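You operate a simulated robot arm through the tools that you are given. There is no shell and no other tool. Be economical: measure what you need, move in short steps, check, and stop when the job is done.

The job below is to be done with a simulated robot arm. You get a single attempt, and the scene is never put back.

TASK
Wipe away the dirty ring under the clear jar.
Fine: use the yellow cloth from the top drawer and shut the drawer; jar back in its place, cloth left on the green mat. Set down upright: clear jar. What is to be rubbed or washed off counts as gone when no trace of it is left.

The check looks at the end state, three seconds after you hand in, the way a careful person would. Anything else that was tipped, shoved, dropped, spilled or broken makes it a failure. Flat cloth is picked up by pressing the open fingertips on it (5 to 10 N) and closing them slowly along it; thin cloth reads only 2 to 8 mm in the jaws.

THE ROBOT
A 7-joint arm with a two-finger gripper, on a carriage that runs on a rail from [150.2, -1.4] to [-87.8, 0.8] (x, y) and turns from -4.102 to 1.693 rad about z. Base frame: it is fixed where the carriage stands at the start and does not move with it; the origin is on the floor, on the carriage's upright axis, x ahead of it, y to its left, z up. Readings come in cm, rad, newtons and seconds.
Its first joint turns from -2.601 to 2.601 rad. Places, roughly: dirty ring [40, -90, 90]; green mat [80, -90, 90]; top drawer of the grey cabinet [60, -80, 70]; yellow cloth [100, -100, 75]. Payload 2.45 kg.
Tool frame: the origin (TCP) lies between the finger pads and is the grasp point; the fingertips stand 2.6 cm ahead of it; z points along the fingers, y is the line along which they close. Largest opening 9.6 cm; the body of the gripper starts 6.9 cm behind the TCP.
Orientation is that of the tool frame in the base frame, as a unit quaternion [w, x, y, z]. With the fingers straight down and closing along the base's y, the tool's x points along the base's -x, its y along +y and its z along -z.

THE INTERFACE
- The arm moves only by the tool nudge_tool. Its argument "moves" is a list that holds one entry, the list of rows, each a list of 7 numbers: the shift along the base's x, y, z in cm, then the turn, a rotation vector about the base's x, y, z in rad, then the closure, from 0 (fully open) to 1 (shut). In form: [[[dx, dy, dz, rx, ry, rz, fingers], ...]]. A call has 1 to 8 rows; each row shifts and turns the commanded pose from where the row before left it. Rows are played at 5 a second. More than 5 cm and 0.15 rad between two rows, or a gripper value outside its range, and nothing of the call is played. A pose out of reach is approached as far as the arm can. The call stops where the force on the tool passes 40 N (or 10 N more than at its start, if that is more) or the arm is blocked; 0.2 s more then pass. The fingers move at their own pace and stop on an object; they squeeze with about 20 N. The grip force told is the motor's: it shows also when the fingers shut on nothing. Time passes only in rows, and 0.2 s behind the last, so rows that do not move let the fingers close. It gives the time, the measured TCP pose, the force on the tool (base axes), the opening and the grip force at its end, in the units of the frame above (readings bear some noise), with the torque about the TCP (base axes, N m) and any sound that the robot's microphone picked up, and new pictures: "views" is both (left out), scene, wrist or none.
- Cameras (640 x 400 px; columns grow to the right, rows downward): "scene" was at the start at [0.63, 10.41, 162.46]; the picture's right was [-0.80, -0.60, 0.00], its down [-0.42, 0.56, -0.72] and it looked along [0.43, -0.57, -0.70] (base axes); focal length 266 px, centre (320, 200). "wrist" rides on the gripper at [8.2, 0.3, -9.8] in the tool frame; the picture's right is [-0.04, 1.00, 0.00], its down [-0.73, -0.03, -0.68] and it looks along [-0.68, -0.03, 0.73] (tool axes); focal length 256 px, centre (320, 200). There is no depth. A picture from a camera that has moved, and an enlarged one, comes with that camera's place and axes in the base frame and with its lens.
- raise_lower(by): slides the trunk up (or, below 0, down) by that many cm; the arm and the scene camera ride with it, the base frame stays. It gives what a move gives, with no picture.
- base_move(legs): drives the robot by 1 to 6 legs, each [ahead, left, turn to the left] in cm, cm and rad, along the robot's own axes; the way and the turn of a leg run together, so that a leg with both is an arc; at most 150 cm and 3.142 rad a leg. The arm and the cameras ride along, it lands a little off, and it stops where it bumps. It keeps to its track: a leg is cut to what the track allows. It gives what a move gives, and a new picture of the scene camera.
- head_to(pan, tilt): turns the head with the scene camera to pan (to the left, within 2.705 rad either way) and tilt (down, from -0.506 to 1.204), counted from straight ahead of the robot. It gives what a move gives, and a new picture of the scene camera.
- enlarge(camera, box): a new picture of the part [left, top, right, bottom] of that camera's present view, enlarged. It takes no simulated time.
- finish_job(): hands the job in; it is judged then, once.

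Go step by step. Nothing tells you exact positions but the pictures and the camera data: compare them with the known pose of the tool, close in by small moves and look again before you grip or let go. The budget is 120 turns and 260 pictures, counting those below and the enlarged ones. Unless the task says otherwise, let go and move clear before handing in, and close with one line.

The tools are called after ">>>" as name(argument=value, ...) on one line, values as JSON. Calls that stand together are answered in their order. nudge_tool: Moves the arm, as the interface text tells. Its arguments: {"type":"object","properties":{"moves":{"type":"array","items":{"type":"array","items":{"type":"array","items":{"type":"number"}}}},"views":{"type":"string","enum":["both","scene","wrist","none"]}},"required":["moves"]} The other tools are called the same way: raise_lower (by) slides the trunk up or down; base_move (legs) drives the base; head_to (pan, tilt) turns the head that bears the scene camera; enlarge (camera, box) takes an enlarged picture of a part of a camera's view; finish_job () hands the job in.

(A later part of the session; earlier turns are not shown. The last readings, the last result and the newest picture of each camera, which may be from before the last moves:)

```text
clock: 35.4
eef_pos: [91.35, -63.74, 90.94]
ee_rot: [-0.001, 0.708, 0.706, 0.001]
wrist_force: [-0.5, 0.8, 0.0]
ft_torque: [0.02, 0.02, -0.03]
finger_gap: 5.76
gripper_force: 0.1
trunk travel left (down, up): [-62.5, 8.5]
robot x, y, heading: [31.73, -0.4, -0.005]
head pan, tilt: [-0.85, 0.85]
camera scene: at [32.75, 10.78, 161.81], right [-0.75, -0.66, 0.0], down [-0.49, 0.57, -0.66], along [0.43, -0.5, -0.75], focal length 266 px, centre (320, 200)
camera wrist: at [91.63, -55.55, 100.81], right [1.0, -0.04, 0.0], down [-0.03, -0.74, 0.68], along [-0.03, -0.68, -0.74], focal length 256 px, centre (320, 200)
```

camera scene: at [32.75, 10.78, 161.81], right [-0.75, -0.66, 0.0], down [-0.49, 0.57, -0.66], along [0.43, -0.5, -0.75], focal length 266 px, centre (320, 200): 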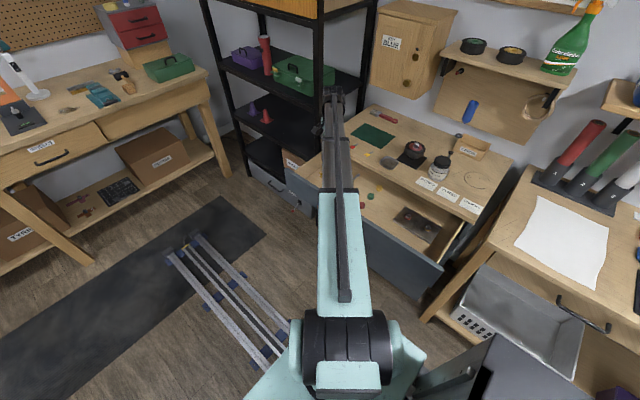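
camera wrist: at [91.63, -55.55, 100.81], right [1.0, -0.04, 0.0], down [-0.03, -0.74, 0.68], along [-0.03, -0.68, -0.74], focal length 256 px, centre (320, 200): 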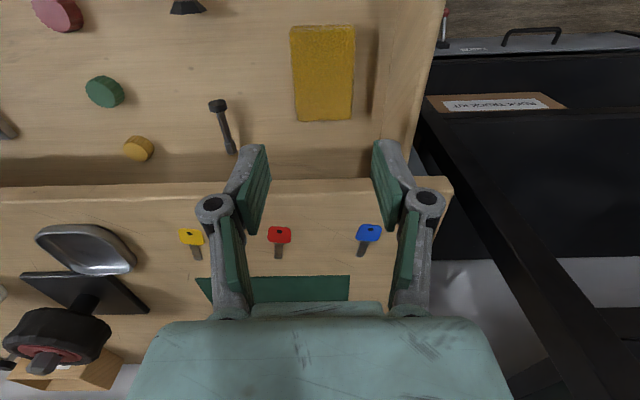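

>>> nudge_tool(moves=[[[0.1, 0.1, -4, 0, 0, 0, 0.48], [0, 0, -4, 0, 0, 0, 0.48], [0, 0, -3, 0, 0, 0, 0.48], [0, 0, -1, 0, 0, 0, 0.48], [0, 0, 0, 0, 0, 0, 0.48]]], views="wrist")

```text
clock: 36.6
eef_pos: [91.43, -63.68, 78.91]
ee_rot: [0.0, 0.708, 0.706, 0.0]
wrist_force: [-0.2, 0.3, -0.6]
ft_torque: [0.0, 0.0, 0.0]
finger_gap: 4.96
gripper_force: 0.0
trunk travel left (down, up): [-62.5, 8.5]
robot x, y, heading: [31.88, -0.09, -0.006]
head pan, tilt: [-0.85, 0.85]
camera wrist: at [91.76, -55.59, 88.82], right [1.0, -0.04, 0.0], down [-0.03, -0.74, 0.68], along [-0.03, -0.68, -0.74], focal length 256 px, centre (320, 200)
```

wrist: 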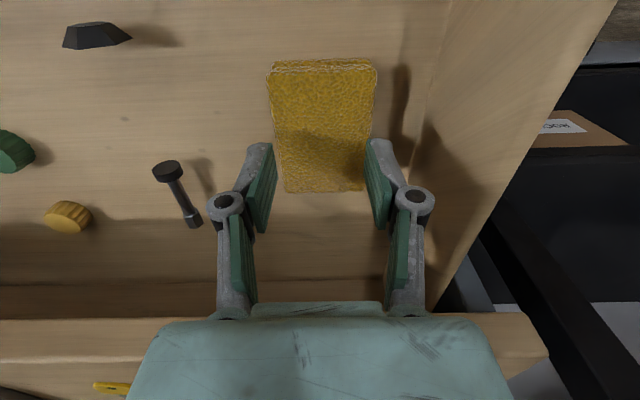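

>>> nudge_tool(moves=[[[0, 0.2, -0.7, 0, 0, 0, 0.48], [0, 0, -0.7, 0, 0, 0, 0.48], [0, 0, -0.5, 0, 0, 0, 0.48], [0, 0, 0, 0, 0, 0, 0.48]]], views="wrist")

```text
clock: 37.6
eef_pos: [91.48, -63.46, 77.11]
ee_rot: [0.0, 0.708, 0.706, 0.0]
wrist_force: [0.1, -0.1, 3.3]
ft_torque: [-0.01, -0.04, -0.02]
finger_gap: 5.0
gripper_force: 0.0
trunk travel left (down, up): [-62.5, 8.5]
robot x, y, heading: [31.5, -0.23, -0.005]
head pan, tilt: [-0.85, 0.85]
camera wrist: at [91.75, -55.31, 86.93], right [1.0, -0.04, 0.0], down [-0.03, -0.73, 0.68], along [-0.03, -0.68, -0.74], focal length 256 px, centre (320, 200)
```

wrist: 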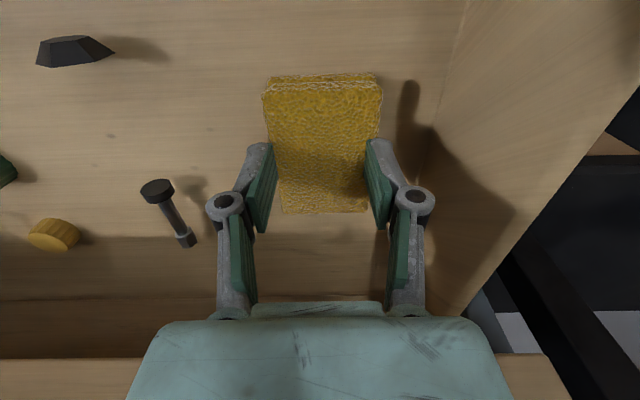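

>>> nudge_tool(moves=[[[0, 0, -0.2, 0, 0, 0, 0.48], [0, 0, 0, 0, 0, 0, 0.48]]], views="none")

```text
clock: 38.2
eef_pos: [91.48, -63.41, 77.17]
ee_rot: [0.002, 0.708, 0.706, 0.0]
wrist_force: [-2.2, -1.1, 22.3]
ft_torque: [0.03, 0.49, 0.02]
finger_gap: 4.64
gripper_force: 16.7
trunk travel left (down, up): [-62.5, 8.5]
robot x, y, heading: [32.19, -0.32, -0.004]
head pan, tilt: [-0.85, 0.85]
```

>>> nudge_tool(moves=[[[0, 0, 0.13, 0, 0, 0, 0.48], [0, 0, 0, 0, 0, 0, 0.48]]], views="none")

```text
clock: 38.8
eef_pos: [91.43, -63.4, 77.0]
ee_rot: [-0.001, 0.708, 0.706, 0.0]
wrist_force: [-0.7, -0.2, 7.1]
ft_torque: [-0.05, -0.02, 0.0]
finger_gap: 4.96
gripper_force: 0.0
trunk travel left (down, up): [-62.5, 8.5]
robot x, y, heading: [31.83, -0.56, -0.007]
head pan, tilt: [-0.85, 0.85]
```

7 N on the cloth: now I close slowly.

>>> nudge_tool(moves=[[[0, 0, 0, 0, 0, 0, 0.54], [0, 0, 0, 0, 0, 0, 0.6], [0, 0, 0, 0, 0, 0, 0.67], [0, 0, 0, 0, 0, 0, 0.74], [0, 0, 0, 0, 0, 0, 0.81], [0, 0, 0, 0, 0, 0, 0.88], [0, 0, 0, 0, 0, 0, 0.95], [0, 0, 0, 0, 0, 0, 1]]], views="none")

>>> nudge_tool(moves=[[[0, 0, 0, 0, 0, 0, 1], [0, 0, 1, 0, 0, 0, 1], [0, 0.5, 3, 0, 0, 0, 1], [0, 0.5, 4, 0, 0, 0, 1], [0, 0, 0, 0, 0, 0, 1]]])

```text
clock: 40.6
eef_pos: [91.32, -63.38, 77.13]
ee_rot: [0.0, 0.708, 0.706, 0.001]
wrist_force: [-1.7, 1.7, 20.9]
ft_torque: [0.0, 0.07, 0.0]
finger_gap: 0.61
gripper_force: 20.6
trunk travel left (down, up): [-62.5, 8.5]
robot x, y, heading: [31.79, -0.14, -0.001]
head pan, tilt: [-0.85, 0.85]
```

```text
clock: 41.8
eef_pos: [91.4, -62.41, 84.83]
ee_rot: [-0.001, 0.708, 0.706, 0.002]
wrist_force: [-0.1, 0.7, -0.5]
ft_torque: [0.01, -0.04, 0.02]
finger_gap: 0.01
gripper_force: 20.1
trunk travel left (down, up): [-62.5, 8.5]
robot x, y, heading: [31.54, -0.21, -0.005]
head pan, tilt: [-0.85, 0.85]
camera scene: at [32.73, 10.83, 161.81], right [-0.75, -0.66, 0.0], down [-0.49, 0.57, -0.66], along [0.43, -0.5, -0.75], focal length 266 px, centre (320, 200)
camera wrist: at [91.78, -54.29, 94.71], right [1.0, -0.04, 0.0], down [-0.03, -0.74, 0.68], along [-0.03, -0.68, -0.74], focal length 256 px, centre (320, 200)
```

scene: 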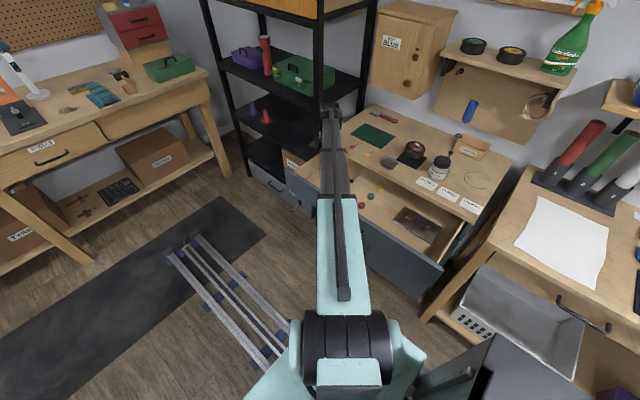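
wrist: 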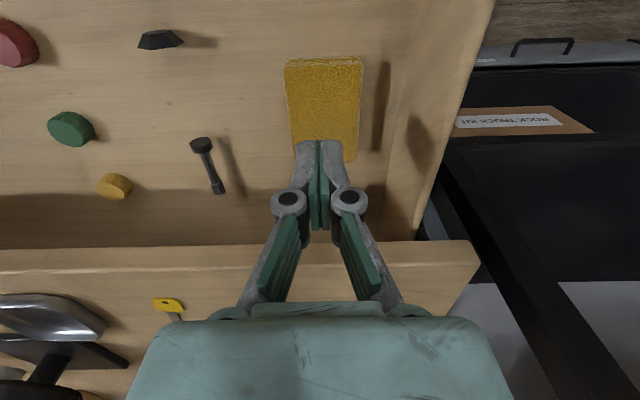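

It slipped out; the press had grown to 20 N during closing. I try again, holding 5–10 N and lifting slowly.

>>> nudge_tool(moves=[[[0, 0, 0, 0, 0, 0, 0.6], [0, 0, 0, 0, 0, 0, 0.6], [0, -0.8, -4, 0, 0, 0, 0.6], [0, 0, -3, 0, 0, 0, 0.6], [0, 0, -0.7, 0, 0, 0, 0.6], [0, 0, 0, 0, 0, 0, 0.6]]], views="none")

```text
clock: 43.2
eef_pos: [91.49, -63.16, 77.27]
ee_rot: [0.001, 0.708, 0.706, 0.002]
wrist_force: [0.1, -1.2, 5.3]
ft_torque: [-0.03, 0.03, -0.05]
finger_gap: 3.83
gripper_force: 0.0
trunk travel left (down, up): [-62.5, 8.5]
robot x, y, heading: [32.2, -0.43, -0.007]
head pan, tilt: [-0.85, 0.85]
```

>>> nudge_tool(moves=[[[0, 0, 0, 0, 0, 0, 0.65], [0, 0, 0, 0, 0, 0, 0.7], [0, 0, 0, 0, 0, 0, 0.75]]], views="none")

```text
clock: 44.0
eef_pos: [91.45, -63.26, 77.27]
ee_rot: [-0.001, 0.708, 0.706, 0.002]
wrist_force: [-1.0, -1.2, 10.8]
ft_torque: [-0.03, 0.02, 0.02]
finger_gap: 2.43
gripper_force: 0.2
trunk travel left (down, up): [-62.5, 8.5]
robot x, y, heading: [32.06, -0.49, -0.003]
head pan, tilt: [-0.85, 0.85]
```

>>> nudge_tool(moves=[[[0, 0, 0.05, 0, 0, 0, 0.8], [0, 0, 0, 0, 0, 0, 0.84], [0, 0, 0, 0, 0, 0, 0.88]]], views="wrist")

```text
clock: 44.8
eef_pos: [91.5, -63.06, 77.23]
ee_rot: [-0.001, 0.708, 0.706, 0.001]
wrist_force: [-0.7, 0.2, 3.6]
ft_torque: [0.01, 0.0, -0.01]
finger_gap: 1.05
gripper_force: 0.1
trunk travel left (down, up): [-62.5, 8.5]
robot x, y, heading: [32.06, -0.49, -0.006]
head pan, tilt: [-0.85, 0.85]
camera wrist: at [91.82, -55.05, 87.08], right [1.0, -0.04, 0.0], down [-0.03, -0.74, 0.68], along [-0.03, -0.68, -0.74], focal length 256 px, centre (320, 200)
```

wrist: 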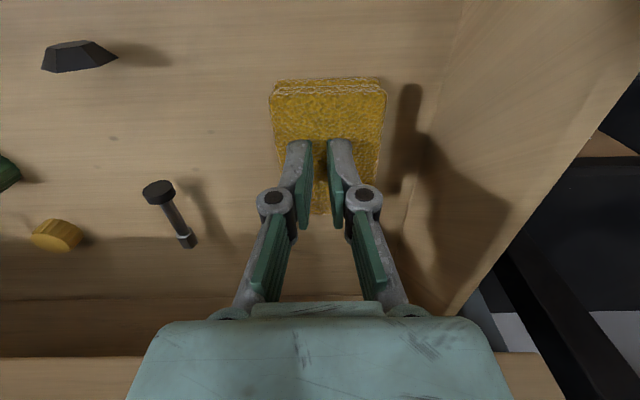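

>>> nudge_tool(moves=[[[0, 0, -0.03, 0, 0, 0, 0.9], [0, 0, 0, 0, 0, 0, 0.93], [0, 0, 0, 0, 0, 0, 0.96], [0, 0, 0, 0, 0, 0, 1], [0, 0, 0, 0, 0, 0, 1]]], views="wrist")

```text
clock: 46.0
eef_pos: [91.56, -63.19, 77.31]
ee_rot: [-0.002, 0.709, 0.706, 0.002]
wrist_force: [0.6, 0.0, -0.7]
ft_torque: [0.02, 0.02, 0.01]
finger_gap: 0.01
gripper_force: 20.2
trunk travel left (down, up): [-62.5, 8.5]
robot x, y, heading: [32.22, -0.24, -0.004]
head pan, tilt: [-0.85, 0.85]
camera wrist: at [91.81, -55.12, 87.05], right [1.0, -0.04, 0.0], down [-0.03, -0.74, 0.68], along [-0.03, -0.68, -0.74], focal length 256 px, centre (320, 200)
```

wrist: 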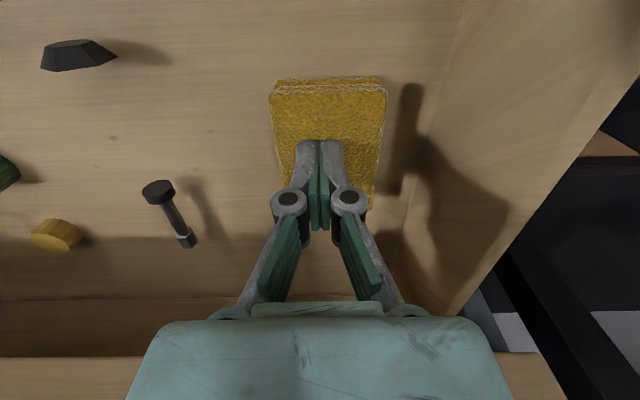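

Too light that time. The cloth is a folded pad about 6.3 cm wide, so I'll try gripping it by its long sides; lift, open, centre and look.

>>> nudge_tool(moves=[[[0, 0, 3, 0, 0, 0, 1], [0.2, -0.2, 0, 0, 0, 0, 0.167], [0, 0, 0, 0, 0, 0, 0.167], [0, 0, 0, 0, 0, 0, 0.167]]], views="wrist")

>>> enlarge(camera="wrist", box=[220, 20, 480, 240])

```text
clock: 47.0
eef_pos: [91.69, -63.51, 80.29]
ee_rot: [-0.001, 0.709, 0.705, 0.001]
wrist_force: [0.3, -0.3, -0.2]
ft_torque: [0.03, 0.0, 0.07]
finger_gap: 8.04
gripper_force: 0.0
trunk travel left (down, up): [-62.5, 8.5]
robot x, y, heading: [31.86, -0.6, -0.003]
head pan, tilt: [-0.85, 0.85]
camera wrist: at [92.03, -55.35, 90.13], right [1.0, -0.04, 0.0], down [-0.03, -0.74, 0.68], along [-0.03, -0.68, -0.74], focal length 256 px, centre (320, 200)
```

wrist: 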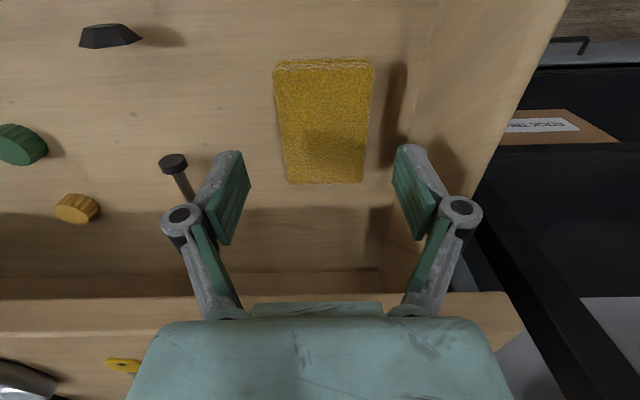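

```text
1.82 times, centred on (350, 130) of wrist
camera zoom: at [92.03, -55.35, 90.13], right [1.0, -0.04, 0.0], down [-0.03, -0.74, 0.68], along [-0.03, -0.68, -0.74], focal length 465 px, centre (266, 327)
```

zoom: 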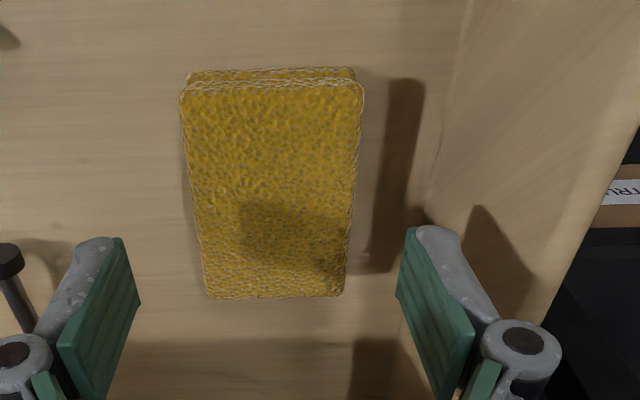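

>>> nudge_tool(moves=[[[0.3, -0.1, -2, 0, 0, 0, 0.167], [0, 0, -1.2, 0, 0, 0, 0.167], [0, 0, -0.6, 0, 0, 0, 0.167], [0, 0, 0, 0, 0, 0, 0.167]]], views="wrist")

```text
clock: 48.0
eef_pos: [92.03, -63.44, 76.43]
ee_rot: [-0.001, 0.708, 0.706, 0.0]
wrist_force: [-0.3, 0.1, 0.4]
ft_torque: [-0.01, 0.02, 0.02]
finger_gap: 7.98
gripper_force: 0.0
trunk travel left (down, up): [-62.5, 8.5]
robot x, y, heading: [31.64, -0.34, -0.007]
head pan, tilt: [-0.85, 0.85]
camera wrist: at [92.35, -55.38, 86.33], right [1.0, -0.04, 0.0], down [-0.03, -0.74, 0.68], along [-0.03, -0.68, -0.74], focal length 256 px, centre (320, 200)
```

wrist: 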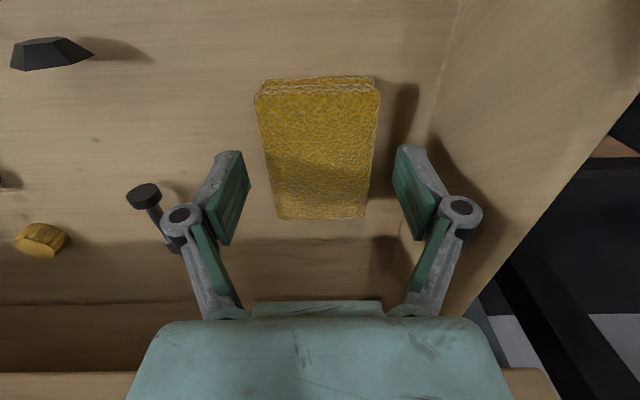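

>>> nudge_tool(moves=[[[0, 0, -0.3, 0, 0, 0, 0.167], [0, 0, 0, 0, 0, 0, 0.167]]], views="none")

>>> nudge_tool(moves=[[[0, 0, -0.3, 0, 0, 0, 0.167], [0, 0, 0, 0, 0, 0, 0.167]]], views="none")

```text
clock: 48.6
eef_pos: [92.05, -63.64, 76.31]
ee_rot: [-0.001, 0.708, 0.706, 0.001]
wrist_force: [0.2, -0.1, -0.5]
ft_torque: [-0.01, 0.02, 0.0]
finger_gap: 8.0
gripper_force: 0.0
trunk travel left (down, up): [-62.5, 8.5]
robot x, y, heading: [31.96, -0.0, -0.006]
head pan, tilt: [-0.85, 0.85]
```

```text
clock: 49.2
eef_pos: [91.93, -63.56, 75.97]
ee_rot: [0.0, 0.708, 0.706, 0.001]
wrist_force: [-0.5, -0.1, 0.5]
ft_torque: [0.04, 0.0, -0.04]
finger_gap: 7.98
gripper_force: 0.1
trunk travel left (down, up): [-62.5, 8.5]
robot x, y, heading: [31.6, -0.39, -0.003]
head pan, tilt: [-0.85, 0.85]
```

>>> nudge_tool(moves=[[[0, 0, -0.2, 0, 0, 0, 0.2], [0, 0, 0, 0, 0, 0, 0.26], [0, 0, 0, 0, 0, 0, 0.32], [0, 0, 0, 0, 0, 0, 0.38], [0, 0, 0, 0, 0, 0, 0.44], [0, 0, 0, 0, 0, 0, 0.5], [0, 0, 0, 0, 0, 0, 0.55]]], views="wrist")

```text
clock: 50.8
eef_pos: [91.96, -63.57, 75.78]
ee_rot: [-0.001, 0.708, 0.706, 0.0]
wrist_force: [-0.5, 0.3, 2.0]
ft_torque: [0.04, -0.03, -0.02]
finger_gap: 5.89
gripper_force: 20.1
trunk travel left (down, up): [-62.5, 8.5]
robot x, y, heading: [31.86, -0.07, 0.002]
head pan, tilt: [-0.85, 0.85]
camera wrist: at [92.25, -55.41, 85.59], right [1.0, -0.04, 0.0], down [-0.03, -0.74, 0.68], along [-0.03, -0.68, -0.74], focal length 256 px, centre (320, 200)
```

wrist: 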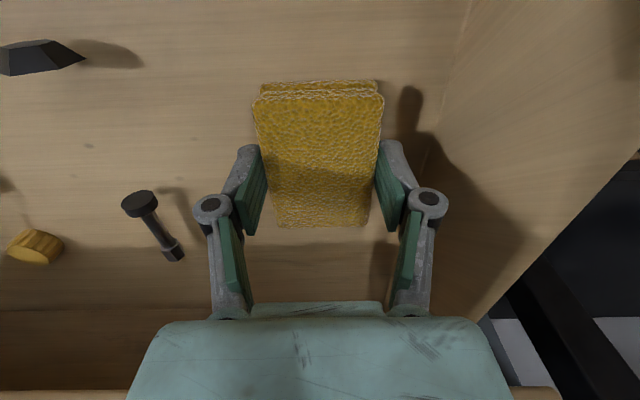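

The pad is firm between the jaws (5.9 cm, 20 N). I lift slowly.

>>> nudge_tool(moves=[[[0, 0, 0.5, 0, 0, 0, 0.55], [0, 0, 1, 0, 0, 0, 0.55], [0, 0, 1.5, 0, 0, 0, 0.55], [0, 0, 2, 0, 0, 0, 0.55], [0, 0, 2, 0, 0, 0, 0.55], [0, 0, 2, 0, 0, 0, 0.55], [0, 0, 0, 0, 0, 0, 0.55]]], views="wrist")

```text
clock: 52.4
eef_pos: [92.05, -63.39, 84.7]
ee_rot: [-0.002, 0.708, 0.706, 0.001]
wrist_force: [0.1, 0.3, -0.1]
ft_torque: [0.0, 0.02, -0.02]
finger_gap: 5.92
gripper_force: 19.7
trunk travel left (down, up): [-62.5, 8.5]
robot x, y, heading: [31.66, -0.25, -0.006]
head pan, tilt: [-0.85, 0.85]
camera wrist: at [92.36, -55.4, 94.59], right [1.0, -0.04, 0.0], down [-0.03, -0.74, 0.68], along [-0.03, -0.68, -0.74], focal length 256 px, centre (320, 200)
```

wrist: 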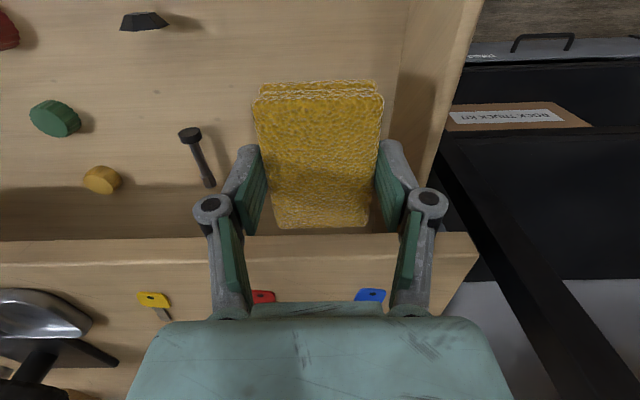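

Cloth in hand. I raise it and draw the arm back before driving, to lay it on the mat first.

>>> nudge_tool(moves=[[[0, 0, 3, 0, 0, 0, 0.55], [0, 0, 3, 0, 0, 0, 0.55], [-2, 0, 3, 0, 0, 0, 0.55], [-3, 0, 3, 0, 0, 0, 0.55], [-4, 0, 2, 0, 0, 0, 0.55], [-4.5, 0, 0, 0, 0, 0, 0.55], [-4.5, 0, 0, 0, 0, 0, 0.55], [-4, 0, 0, 0, 0, 0, 0.55]]], views="none")

>>> nudge_tool(moves=[[[-4, 0, 0, 0, 0, 0, 0.55], [-3, 0, 0, 0, 0, 0, 0.55], [0, 0, 0, 0, 0, 0, 0.55]]], views="none")

>>> base_move(legs=[[23, 0, 0]])

```text
clock: 54.2
eef_pos: [69.96, -63.33, 98.81]
ee_rot: [0.0, 0.708, 0.706, 0.001]
wrist_force: [0.0, -0.6, 0.0]
ft_torque: [0.01, -0.04, 0.01]
finger_gap: 5.93
gripper_force: 19.9
trunk travel left (down, up): [-62.5, 8.5]
robot x, y, heading: [32.2, -0.42, -0.006]
head pan, tilt: [-0.85, 0.85]
```

```text
clock: 55.0
eef_pos: [63.14, -63.54, 98.69]
ee_rot: [-0.001, 0.708, 0.706, 0.001]
wrist_force: [-0.6, -0.3, -0.8]
ft_torque: [0.01, 0.03, -0.03]
finger_gap: 5.92
gripper_force: 20.2
trunk travel left (down, up): [-62.5, 8.5]
robot x, y, heading: [31.75, -0.08, -0.001]
head pan, tilt: [-0.85, 0.85]
```

```text
clock: 56.7
eef_pos: [86.32, -63.7, 98.67]
ee_rot: [-0.001, 0.709, 0.706, 0.001]
wrist_force: [-0.6, 0.1, -0.7]
ft_torque: [0.02, -0.01, 0.01]
finger_gap: 5.93
gripper_force: 20.0
trunk travel left (down, up): [-62.5, 8.5]
robot x, y, heading: [55.25, -0.77, -0.005]
head pan, tilt: [-0.85, 0.85]
camera scene: at [56.09, 10.58, 161.81], right [-0.75, -0.66, 0.0], down [-0.49, 0.57, -0.66], along [0.43, -0.5, -0.75], focal length 266 px, centre (320, 200)
```

scene: 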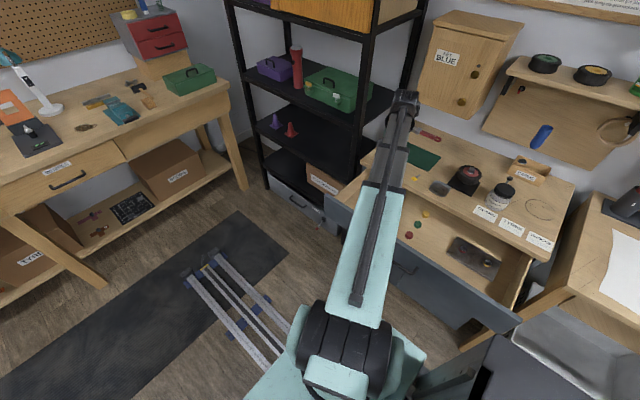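

>>> nudge_tool(moves=[[[-1, -3, 0, 0, 0, 0, 0.55], [-1, -3, 0, 0, 0, 0, 0.55], [-1, -3, 0, 0, 0, 0, 0.55], [0, -3, -1, 0, 0, 0, 0.55], [0, -3, -1, 0, 0, 0, 0.55], [0, 0, 0, 0, 0, 0, 0.55]]])

```text
clock: 58.1
eef_pos: [83.57, -78.71, 96.57]
ee_rot: [-0.001, 0.709, 0.706, 0.001]
wrist_force: [0.0, -0.5, -0.4]
ft_torque: [0.01, 0.01, 0.02]
finger_gap: 5.91
gripper_force: 20.1
trunk travel left (down, up): [-62.5, 8.5]
robot x, y, heading: [55.26, -0.31, -0.006]
head pan, tilt: [-0.85, 0.85]
camera scene: at [56.08, 10.55, 161.81], right [-0.75, -0.66, 0.0], down [-0.49, 0.57, -0.66], along [0.43, -0.5, -0.75], focal length 266 px, centre (320, 200)
camera wrist: at [83.97, -70.62, 106.39], right [1.0, -0.04, 0.0], down [-0.03, -0.74, 0.68], along [-0.03, -0.68, -0.74], focal length 256 px, centre (320, 200)
```

scene: 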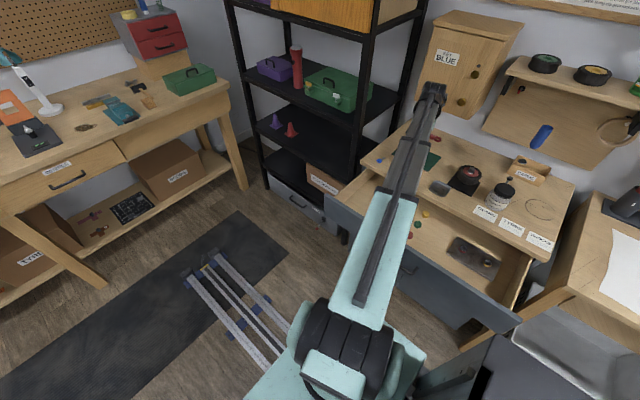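
wrist: 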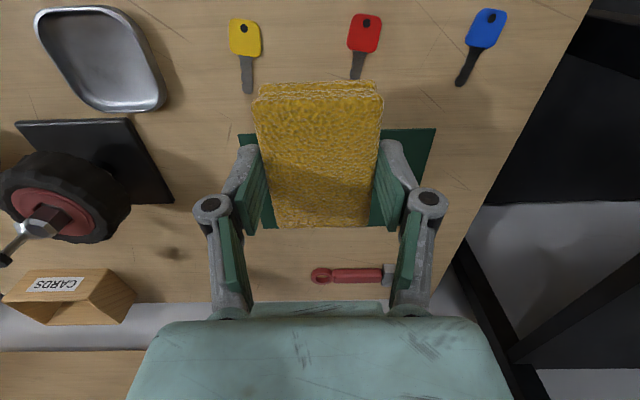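

>>> nudge_tool(moves=[[[0.5, -3, 0, 0, 0, 0, 0.55], [0.5, -3, 0, 0, 0, 0, 0.55], [0.4, -2.6, -1, 0, 0, 0, 0.55], [0, 0, -2, 0, 0, 0, 0.55], [0, 0, -2, 0, 0, 0, 0.55], [0, 0, -2, 0, 0, 0, 0.55], [0, 0, 0, 0, 0, 0, 0.55]]])

```text
clock: 59.7
eef_pos: [85.03, -87.47, 89.95]
ee_rot: [-0.001, 0.709, 0.706, 0.001]
wrist_force: [0.1, 1.4, -0.7]
ft_torque: [0.0, -0.03, 0.01]
finger_gap: 5.95
gripper_force: 19.9
trunk travel left (down, up): [-62.5, 8.5]
robot x, y, heading: [55.3, -0.44, -0.006]
head pan, tilt: [-0.85, 0.85]
camera scene: at [56.08, 10.57, 161.81], right [-0.75, -0.66, 0.0], down [-0.49, 0.57, -0.66], along [0.43, -0.5, -0.75], focal length 266 px, centre (320, 200)
camera wrist: at [85.32, -79.28, 99.61], right [1.0, -0.04, 0.0], down [-0.03, -0.74, 0.68], along [-0.03, -0.68, -0.74], focal length 256 px, centre (320, 200)
```

scene: 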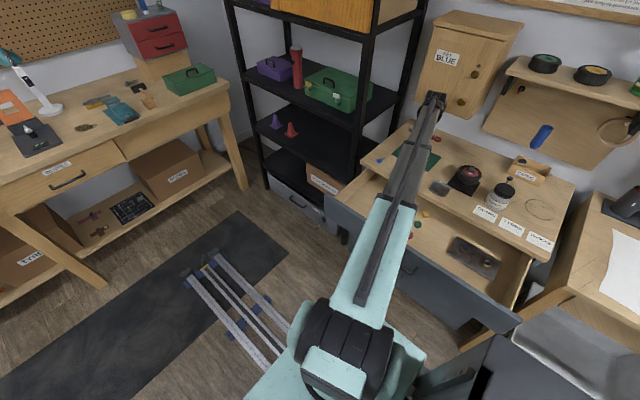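
wrist: 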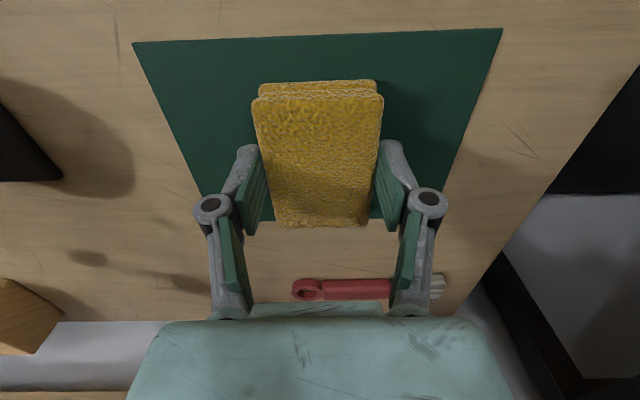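

>>> nudge_tool(moves=[[[0, 0.3, -0.6, 0, 0, 0, 0.55], [0, 0, -0.4, 0, 0, 0, 0.55], [0, 0, -0.3, 0, 0, 0, 0.55], [0, 0, 0, 0, 0, 0, 0.55]]], views="none")

```text
clock: 60.7
eef_pos: [84.81, -87.07, 88.53]
ee_rot: [0.0, 0.708, 0.707, 0.001]
wrist_force: [2.9, -0.4, 12.2]
ft_torque: [0.03, -0.09, 0.06]
finger_gap: 5.92
gripper_force: 20.0
trunk travel left (down, up): [-62.5, 8.5]
robot x, y, heading: [55.1, -0.62, -0.001]
head pan, tilt: [-0.85, 0.85]
```

>>> nudge_tool(moves=[[[0, 0, 0.1, 0, 0, 0, 0.45], [0, 0, 0, 0, 0, 0, 0.3], [0, 0, 0, 0, 0, 0, 0.167], [0, 0, 0, 0, 0, 0, 0.167], [0, 0, 3, 0, 0, 0, 0.167], [0, 0, 4, 0, 0, 0, 0.167], [0, 2, 2, 0, 0, 0, 0.167]]], views="wrist")

```text
clock: 62.3
eef_pos: [84.77, -85.02, 97.61]
ee_rot: [-0.001, 0.708, 0.706, 0.0]
wrist_force: [0.0, 0.6, -0.2]
ft_torque: [0.01, 0.01, -0.03]
finger_gap: 8.0
gripper_force: 0.1
trunk travel left (down, up): [-62.5, 8.5]
robot x, y, heading: [55.2, -0.36, -0.002]
head pan, tilt: [-0.85, 0.85]
camera wrist: at [85.2, -76.87, 107.33], right [1.0, -0.04, 0.0], down [-0.03, -0.74, 0.68], along [-0.03, -0.68, -0.74], focal length 256 px, centre (320, 200)
```

wrist: 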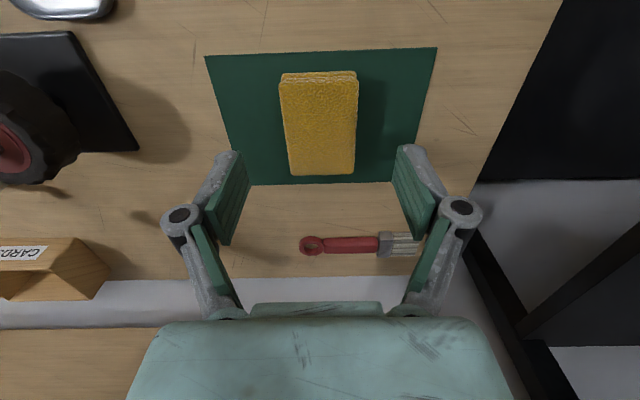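

Cloth rests on the mat. Next I retract and drive back to push the drawer shut.

>>> nudge_tool(moves=[[[0, 4.5, 1, 0, 0, 0, 1], [0, 4.5, 1, 0, 0, 0, 1], [0, 4.5, 0, 0, 0, 0, 1], [0, 4.5, 0, 0, 0, 0, 1], [0, 4.5, 0, 0, 0, 0, 1], [0, 4.5, 0, 0, 0, 0, 1], [0, 4.5, 0, 0, 0, 0, 1], [0, 3, 0, 0, 0, 0, 1]]], views="none")

>>> base_move(legs=[[-33, 0, 0]])

```text
clock: 64.1
eef_pos: [84.63, -50.55, 99.63]
ee_rot: [-0.002, 0.708, 0.706, 0.001]
wrist_force: [-0.1, -0.1, 0.0]
ft_torque: [-0.03, 0.02, -0.02]
finger_gap: 0.0
gripper_force: 19.8
trunk travel left (down, up): [-62.5, 8.5]
robot x, y, heading: [55.66, -0.56, -0.012]
head pan, tilt: [-0.85, 0.85]
```

```text
clock: 66.3
eef_pos: [51.58, -50.43, 99.58]
ee_rot: [-0.001, 0.71, 0.704, 0.0]
wrist_force: [0.0, -0.1, 0.1]
ft_torque: [0.0, 0.01, -0.01]
finger_gap: 0.0
gripper_force: 19.4
trunk travel left (down, up): [-62.5, 8.5]
robot x, y, heading: [22.8, -0.12, -0.008]
head pan, tilt: [-0.85, 0.85]
camera scene: at [23.28, 10.89, 161.81], right [-0.76, -0.65, 0.0], down [-0.49, 0.57, -0.66], along [0.43, -0.5, -0.75], focal length 266 px, centre (320, 200)
```

scene: 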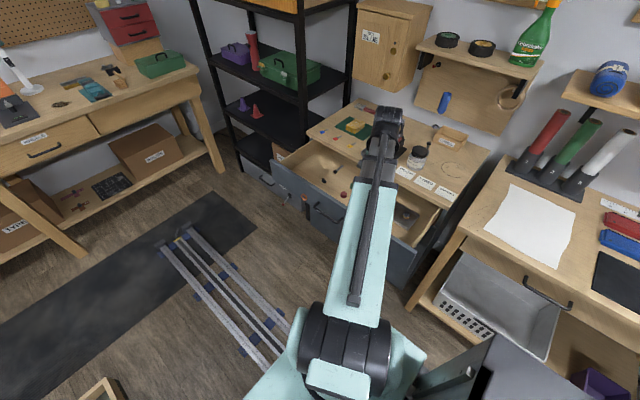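

>>> nudge_tool(moves=[[[2.6, 2.9, 0, 0, 0, 0, 1], [2.6, 2.9, 0, 0, 0, 0, 1], [2.6, 2.9, 0, 0, 0, 0, 1], [2.6, 2.9, 0, 0, 0, 0, 1], [2.6, 2.9, 0, 0, 0, 0, 1], [0, 0, -4, 0, 0, 0, 1], [0, 0, -4, 0, 0, 0, 1], [0, 0, 0, 0, 0, 0, 1]]], views="wrist")

```text
clock: 68.1
eef_pos: [64.76, -35.86, 91.58]
ee_rot: [0.0, 0.709, 0.705, 0.001]
wrist_force: [-0.3, -0.4, -1.0]
ft_torque: [0.01, -0.01, -0.01]
finger_gap: 0.01
gripper_force: 20.3
trunk travel left (down, up): [-62.5, 8.5]
robot x, y, heading: [22.35, -0.06, -0.007]
head pan, tilt: [-0.85, 0.85]
camera wrist: at [65.1, -27.74, 101.43], right [1.0, -0.05, 0.0], down [-0.03, -0.73, 0.68], along [-0.03, -0.68, -0.74], focal length 256 px, centre (320, 200)
```

wrist: 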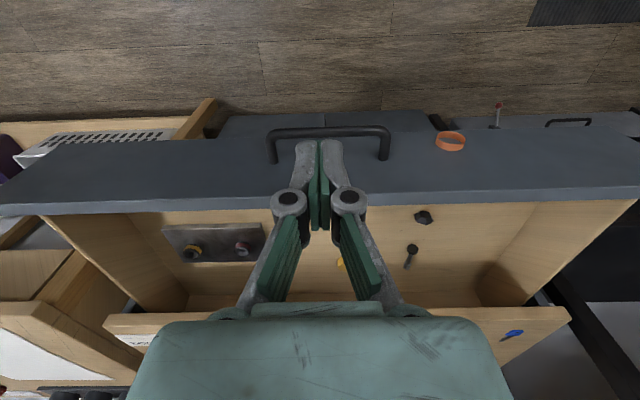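

>>> nudge_tool(moves=[[[-0.3, 0, -4, 0, 0, 0, 1], [0, 0, -4, 0, 0, 0, 1], [0, 0, -4, 0, 0, 0, 1], [0, 0, -2.2, 0, 0, 0, 1], [0, -2, 0, 0, 0, 0, 1], [0, -1.5, 0, 0, 0, 0, 1], [0, -1.5, 0, 0, 0, 0, 1], [0, 0, 0, 0, 0, 0, 1]]], views="wrist")

```text
clock: 69.9
eef_pos: [64.27, -40.83, 77.49]
ee_rot: [-0.001, 0.709, 0.705, 0.001]
wrist_force: [0.9, 0.0, -0.4]
ft_torque: [0.03, 0.0, 0.0]
finger_gap: 0.0
gripper_force: 28.3
trunk travel left (down, up): [-62.5, 8.5]
robot x, y, heading: [22.38, -0.09, -0.006]
head pan, tilt: [-0.85, 0.85]
camera wrist: at [64.72, -32.86, 87.3], right [1.0, -0.05, 0.0], down [-0.03, -0.73, 0.68], along [-0.03, -0.68, -0.74], focal length 256 px, centre (320, 200)
```

wrist: 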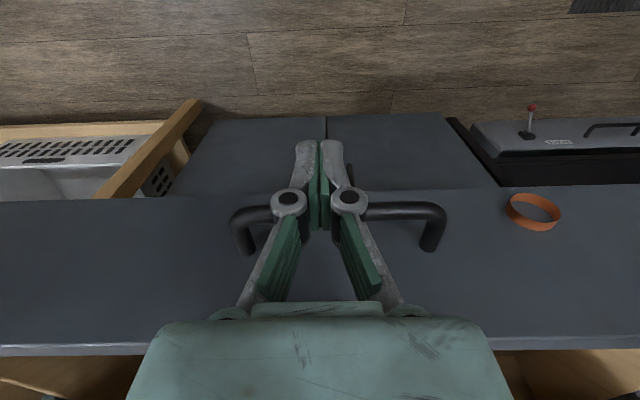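

>>> nudge_tool(moves=[[[0, -2, 0, 0, 0, 0, 1], [0, -2, 0, 0, 0, 0, 1], [0, -2, 0, 0, 0, 0, 1], [0, -2, 0, 0, 0, 0, 1], [0, -2, 0, 0, 0, 0, 1], [0, -2, 0, 0, 0, 0, 1], [0, -2, 0, 0, 0, 0, 1], [0, -2, 0, 0, 0, 0, 1]]], views="wrist")

>>> nudge_tool(moves=[[[0, -2, 0, 0, 0, 0, 1], [0, -2, 0, 0, 0, 0, 1], [0, -1, 0, 0, 0, 0, 1], [0, -1, 0, 0, 0, 0, 1], [0, -0.5, 0, 0, 0, 0, 1], [0, -0.5, 0, 0, 0, 0, 1], [0, 0, 0, 0, 0, 0, 1]]])

```text
clock: 71.7
eef_pos: [64.15, -56.99, 77.45]
ee_rot: [-0.001, 0.709, 0.705, 0.0]
wrist_force: [-0.3, 0.1, 0.2]
ft_torque: [-0.01, 0.02, -0.01]
finger_gap: 0.0
gripper_force: 28.6
trunk travel left (down, up): [-62.5, 8.5]
robot x, y, heading: [22.66, -0.19, -0.005]
head pan, tilt: [-0.85, 0.85]
camera wrist: at [64.58, -48.78, 87.27], right [1.0, -0.05, 0.0], down [-0.03, -0.73, 0.68], along [-0.03, -0.68, -0.74], focal length 256 px, centre (320, 200)
```

wrist: 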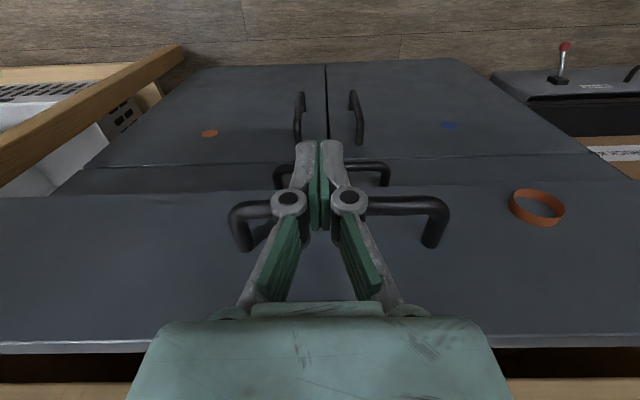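

```text
clock: 73.3
eef_pos: [64.19, -63.89, 77.26]
ee_rot: [-0.001, 0.71, 0.704, 0.001]
wrist_force: [0.6, -0.3, 0.0]
ft_torque: [-0.04, -0.02, 0.03]
finger_gap: 0.01
gripper_force: 28.8
trunk travel left (down, up): [-62.5, 8.5]
robot x, y, heading: [22.26, -0.27, -0.012]
head pan, tilt: [-0.85, 0.85]
camera scene: at [23.29, 10.88, 161.81], right [-0.76, -0.65, 0.0], down [-0.49, 0.57, -0.66], along [0.43, -0.5, -0.75], focal length 266 px, centre (320, 200)
camera wrist: at [64.53, -55.77, 87.2], right [1.0, -0.05, 0.0], down [-0.03, -0.74, 0.68], along [-0.03, -0.68, -0.74], focal length 256 px, centre (320, 200)
```

scene: 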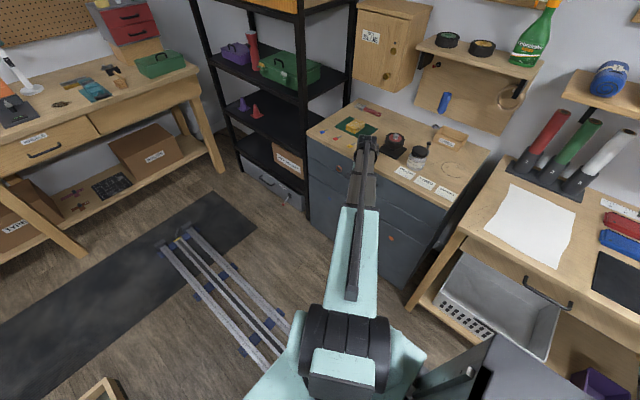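
wrist: 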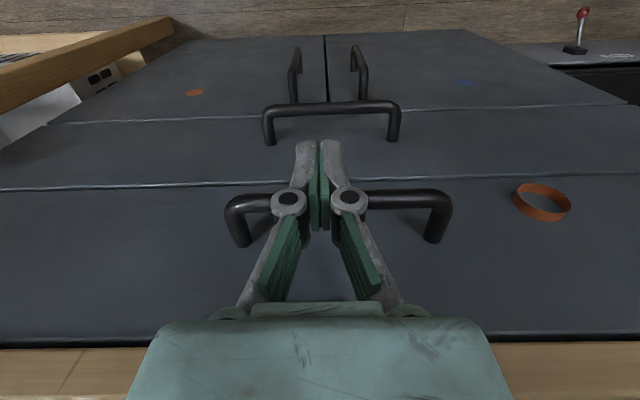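

>>> nudge_tool(moves=[[[0, -0.3, 0, 0, 0, 0, 1], [0, -0.3, 0, 0, 0, 0, 1], [0, -0.2, 0, 0, 0, 0, 1], [0, 0, 0, 0, 0, 0, 1]]], views="wrist")

```text
clock: 74.3
eef_pos: [64.18, -64.38, 77.33]
ee_rot: [-0.004, 0.709, 0.705, 0.002]
wrist_force: [-6.6, 29.0, -7.3]
ft_torque: [0.41, -0.28, -0.05]
finger_gap: 0.61
gripper_force: 28.6
trunk travel left (down, up): [-62.5, 8.5]
robot x, y, heading: [22.33, 0.07, -0.01]
head pan, tilt: [-0.85, 0.85]
camera wrist: at [64.57, -56.23, 87.19], right [1.0, -0.05, 0.0], down [-0.03, -0.74, 0.67], along [-0.03, -0.67, -0.74], focal length 256 px, centre (320, 200)
```

wrist: 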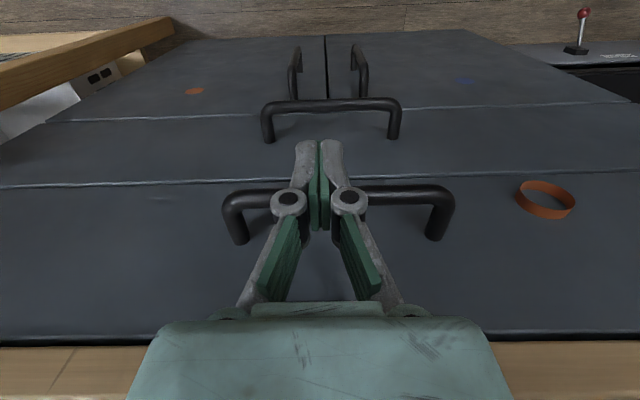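

The drawer is shut. I back off, rise and drive so that both mat and ring are in reach.

>>> nudge_tool(moves=[[[0, 2, 0, 0, 0, 0, 1], [0, 3, 1, 0, 0, 0, 1], [-1, 0, 4, 0, 0, 0, 0.6], [-2, 0, 4, 0, 0, 0, 0.3], [-2, 0, 4, 0, 0, 0, 0.167], [-2, 0, 4, 0, 0, 0, 0.167], [-3, 0, 4, 0, 0, 0, 0.167], [-4, 0, 2, 0, 0, 0, 0.167]]], views="none")

>>> base_move(legs=[[35, 0, 0]])

```text
clock: 76.1
eef_pos: [50.09, -59.68, 100.36]
ee_rot: [-0.001, 0.709, 0.705, 0.002]
wrist_force: [0.4, 0.5, -0.2]
ft_torque: [0.0, 0.02, -0.01]
finger_gap: 8.01
gripper_force: 0.0
trunk travel left (down, up): [-62.5, 8.5]
robot x, y, heading: [22.39, 0.2, -0.006]
head pan, tilt: [-0.85, 0.85]
```

```text
clock: 78.4
eef_pos: [84.59, -59.97, 100.3]
ee_rot: [-0.001, 0.709, 0.705, 0.001]
wrist_force: [-0.5, -0.5, 0.0]
ft_torque: [0.04, 0.03, 0.03]
finger_gap: 8.0
gripper_force: 0.0
trunk travel left (down, up): [-62.5, 8.5]
robot x, y, heading: [56.73, -0.53, -0.008]
head pan, tilt: [-0.85, 0.85]
camera scene: at [57.85, 10.57, 161.81], right [-0.76, -0.66, 0.0], down [-0.49, 0.57, -0.66], along [0.43, -0.5, -0.75], focal length 266 px, centre (320, 200)
```

scene: 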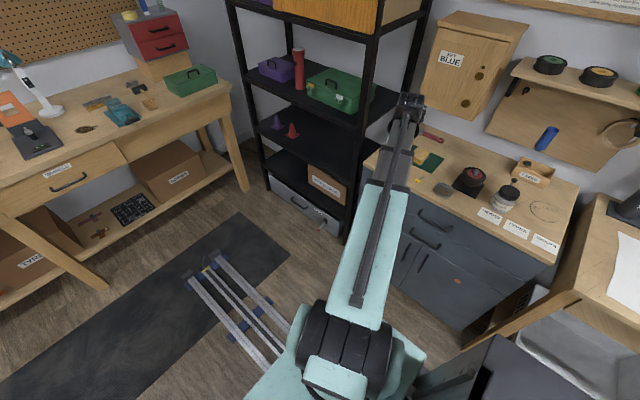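

>>> nudge_tool(moves=[[[0, -4.5, 0, 0, 0, 0, 0.167], [0, -4.5, 0, 0, 0, 0, 0.167], [0, -4.5, -1, 0, 0, 0, 0.167], [0, -4.5, -1, 0, 0, 0, 0.167], [0, -4.5, -1, 0, 0, 0, 0.167], [0.1, -4.3, 0, 0, 0, 0, 0.167], [0, 0, -2, 0, 0, 0, 0.167], [0, 0, 0, 0, 0, 0, 0.167]]], views="wrist")

```text
clock: 80.2
eef_pos: [84.86, -86.7, 95.44]
ee_rot: [-0.001, 0.709, 0.705, 0.001]
wrist_force: [-0.6, -0.5, 0.1]
ft_torque: [-0.05, 0.01, -0.01]
finger_gap: 8.0
gripper_force: 0.2
trunk travel left (down, up): [-62.5, 8.5]
robot x, y, heading: [56.94, -0.46, -0.006]
head pan, tilt: [-0.85, 0.85]
camera wrist: at [85.23, -78.53, 105.2], right [1.0, -0.04, 0.0], down [-0.03, -0.73, 0.68], along [-0.03, -0.68, -0.74], focal length 256 px, centre (320, 200)
```

wrist: 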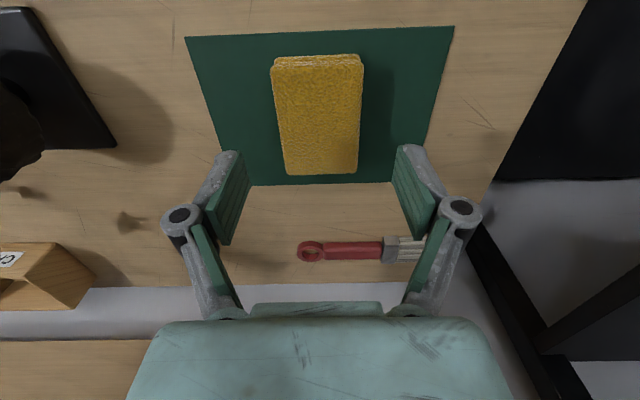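

>>> nudge_tool(moves=[[[-0.1, -0.3, -3, 0, 0, 0, 0.167], [0, 0, -2, 0, 0, 0, 0.167], [0, 0, -1.5, 0, 0, 0, 0.167], [0, 0, 0, 0, 0, 0, 0.25], [0, 0, 0, 0, 0, 0, 0.32], [0, 0, 0, 0, 0, 0, 0.4], [0, 0, 0, 0, 0, 0, 0.55], [0, 0, 0, 0, 0, 0, 0.55]]], views="wrist")

```text
clock: 82.0
eef_pos: [84.64, -87.06, 88.81]
ee_rot: [0.0, 0.709, 0.706, 0.001]
wrist_force: [0.6, -0.4, 1.7]
ft_torque: [-0.06, -0.06, -0.01]
finger_gap: 5.93
gripper_force: 20.2
trunk travel left (down, up): [-62.5, 8.5]
robot x, y, heading: [56.83, -0.36, -0.003]
head pan, tilt: [-0.85, 0.85]
camera wrist: at [84.98, -78.9, 98.7], right [1.0, -0.04, 0.0], down [-0.03, -0.73, 0.68], along [-0.03, -0.68, -0.74], focal length 256 px, centre (320, 200)
```

wrist: 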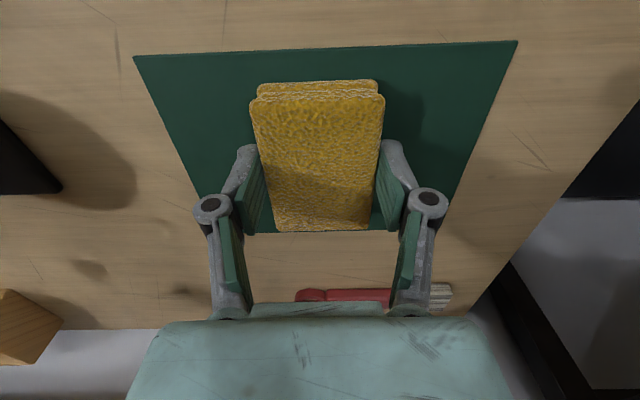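

>>> nudge_tool(moves=[[[0, 0, 2, 0, 0, 0, 0.55], [0, 0.5, 4, 0, 0, 0, 0.55], [0, 1.5, 4, 0, 0, 0, 0.55], [-2, 2, 4, 0, 0, 0, 0.55], [-4, 2, 0, 0, 0, 0, 0.55], [-4.5, 0, 0, 0, 0, 0, 0.55], [-4.5, 0, 0, 0, 0, 0, 0.55], [-4.5, 0, 0, 0, 0, 0, 0.55]]], views="none")

>>> nudge_tool(moves=[[[-4.8, 0, 0, 0, 0, 0, 0.55], [-4.8, 0, 0, 0, 0, 0, 0.55], [-4.8, 0, 0, 0, 0, 0, 0.55], [-4.8, 0, 0, 0, 0, 0, 0.55], [-4.8, 0, 0, 0, 0, 0, 0.55], [-4.5, 0, 0, 0, 0, 0, 0.55], [0, 0, 0, 0, 0, 0, 0.55]]])

```text
clock: 83.8
eef_pos: [65.31, -81.09, 102.67]
ee_rot: [-0.001, 0.708, 0.706, 0.0]
wrist_force: [0.2, -0.5, -1.3]
ft_torque: [0.0, 0.03, -0.01]
finger_gap: 5.9
gripper_force: 19.9
trunk travel left (down, up): [-62.5, 8.5]
robot x, y, heading: [56.96, -0.49, -0.004]
head pan, tilt: [-0.85, 0.85]
```

```text
clock: 85.4
eef_pos: [36.69, -81.18, 102.6]
ee_rot: [0.0, 0.708, 0.706, 0.001]
wrist_force: [-0.4, 0.6, -1.5]
ft_torque: [-0.02, 0.0, 0.0]
finger_gap: 5.9
gripper_force: 19.8
trunk travel left (down, up): [-62.5, 8.5]
robot x, y, heading: [56.96, -0.59, -0.006]
head pan, tilt: [-0.85, 0.85]
camera scene: at [57.81, 10.57, 161.81], right [-0.76, -0.66, 0.0], down [-0.49, 0.57, -0.66], along [0.43, -0.5, -0.75], focal length 266 px, centre (320, 200)
camera wrist: at [37.09, -73.02, 112.45], right [1.0, -0.04, 0.0], down [-0.03, -0.74, 0.68], along [-0.03, -0.68, -0.74], focal length 256 px, centre (320, 200)
```

scene: 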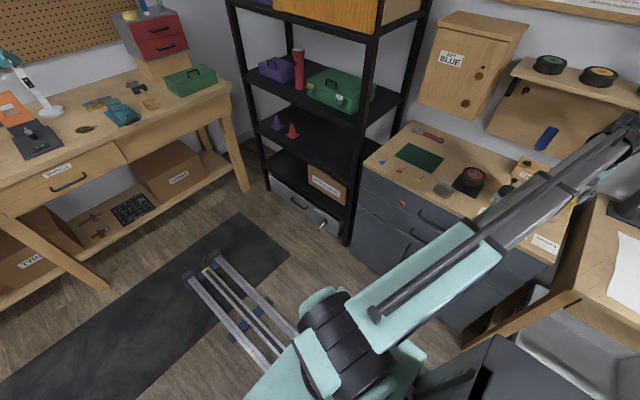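
wrist: 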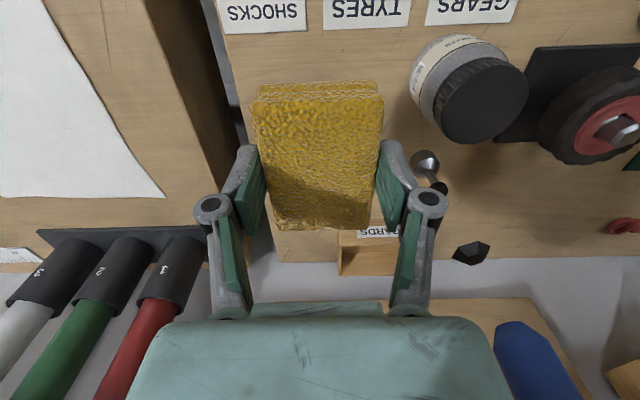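

>>> nudge_tool(moves=[[[-0.6, -3, -2, 0, 0, 0, 0.55], [-0.6, -3, -2, 0, 0, 0, 0.55], [0, -2.8, -2, 0, 0, 0, 0.55], [0, 0, -3, 0, 0, 0, 0.55], [0, 0, -3, 0, 0, 0, 0.55], [0, 0, -1.2, 0, 0, 0, 0.55], [0, 0, 0, 0, 0, 0, 0.55]]], views="wrist")

```text
clock: 87.0
eef_pos: [35.54, -90.03, 89.45]
ee_rot: [0.0, 0.709, 0.705, 0.001]
wrist_force: [-0.2, -0.1, -0.7]
ft_torque: [0.0, -0.01, 0.01]
finger_gap: 5.9
gripper_force: 19.7
trunk travel left (down, up): [-62.5, 8.5]
robot x, y, heading: [56.9, -0.45, -0.009]
head pan, tilt: [-0.85, 0.85]
camera wrist: at [35.88, -81.82, 99.37], right [1.0, -0.04, 0.0], down [-0.03, -0.73, 0.68], along [-0.03, -0.68, -0.74], focal length 256 px, centre (320, 200)
```

wrist: 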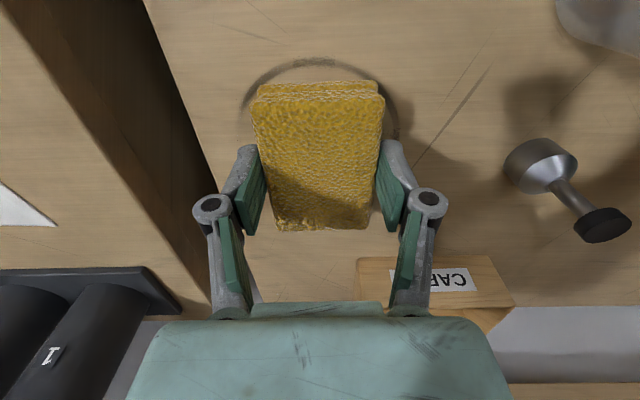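

>>> nudge_tool(moves=[[[0, 0, -0.4, 0, 0, 0, 0.55], [0, 0, -0.3, 0, 0, 0, 0.55], [0, 0, 0, 0, 0, 0, 0.55]]], views="none")

```text
clock: 87.8
eef_pos: [35.56, -89.94, 88.81]
ee_rot: [0.0, 0.708, 0.706, 0.001]
wrist_force: [-0.6, 0.2, 0.3]
ft_torque: [-0.02, 0.0, -0.01]
finger_gap: 5.91
gripper_force: 19.8
trunk travel left (down, up): [-62.5, 8.5]
robot x, y, heading: [56.91, -0.49, -0.002]
head pan, tilt: [-0.85, 0.85]
```

>>> nudge_tool(moves=[[[0, 0, -0.2, 0, 0, 0, 0.55], [0, 0, -0.15, 0, 0, 0, 0.55], [0, 0, 0, 0, 0, 0, 0.55]]], views="none")

```text
clock: 88.6
eef_pos: [35.57, -89.77, 88.57]
ee_rot: [-0.001, 0.709, 0.705, 0.001]
wrist_force: [1.0, -2.0, 4.4]
ft_torque: [0.01, -0.04, -0.01]
finger_gap: 5.92
gripper_force: 20.3
trunk travel left (down, up): [-62.5, 8.5]
robot x, y, heading: [56.98, -0.28, -0.008]
head pan, tilt: [-0.85, 0.85]
```

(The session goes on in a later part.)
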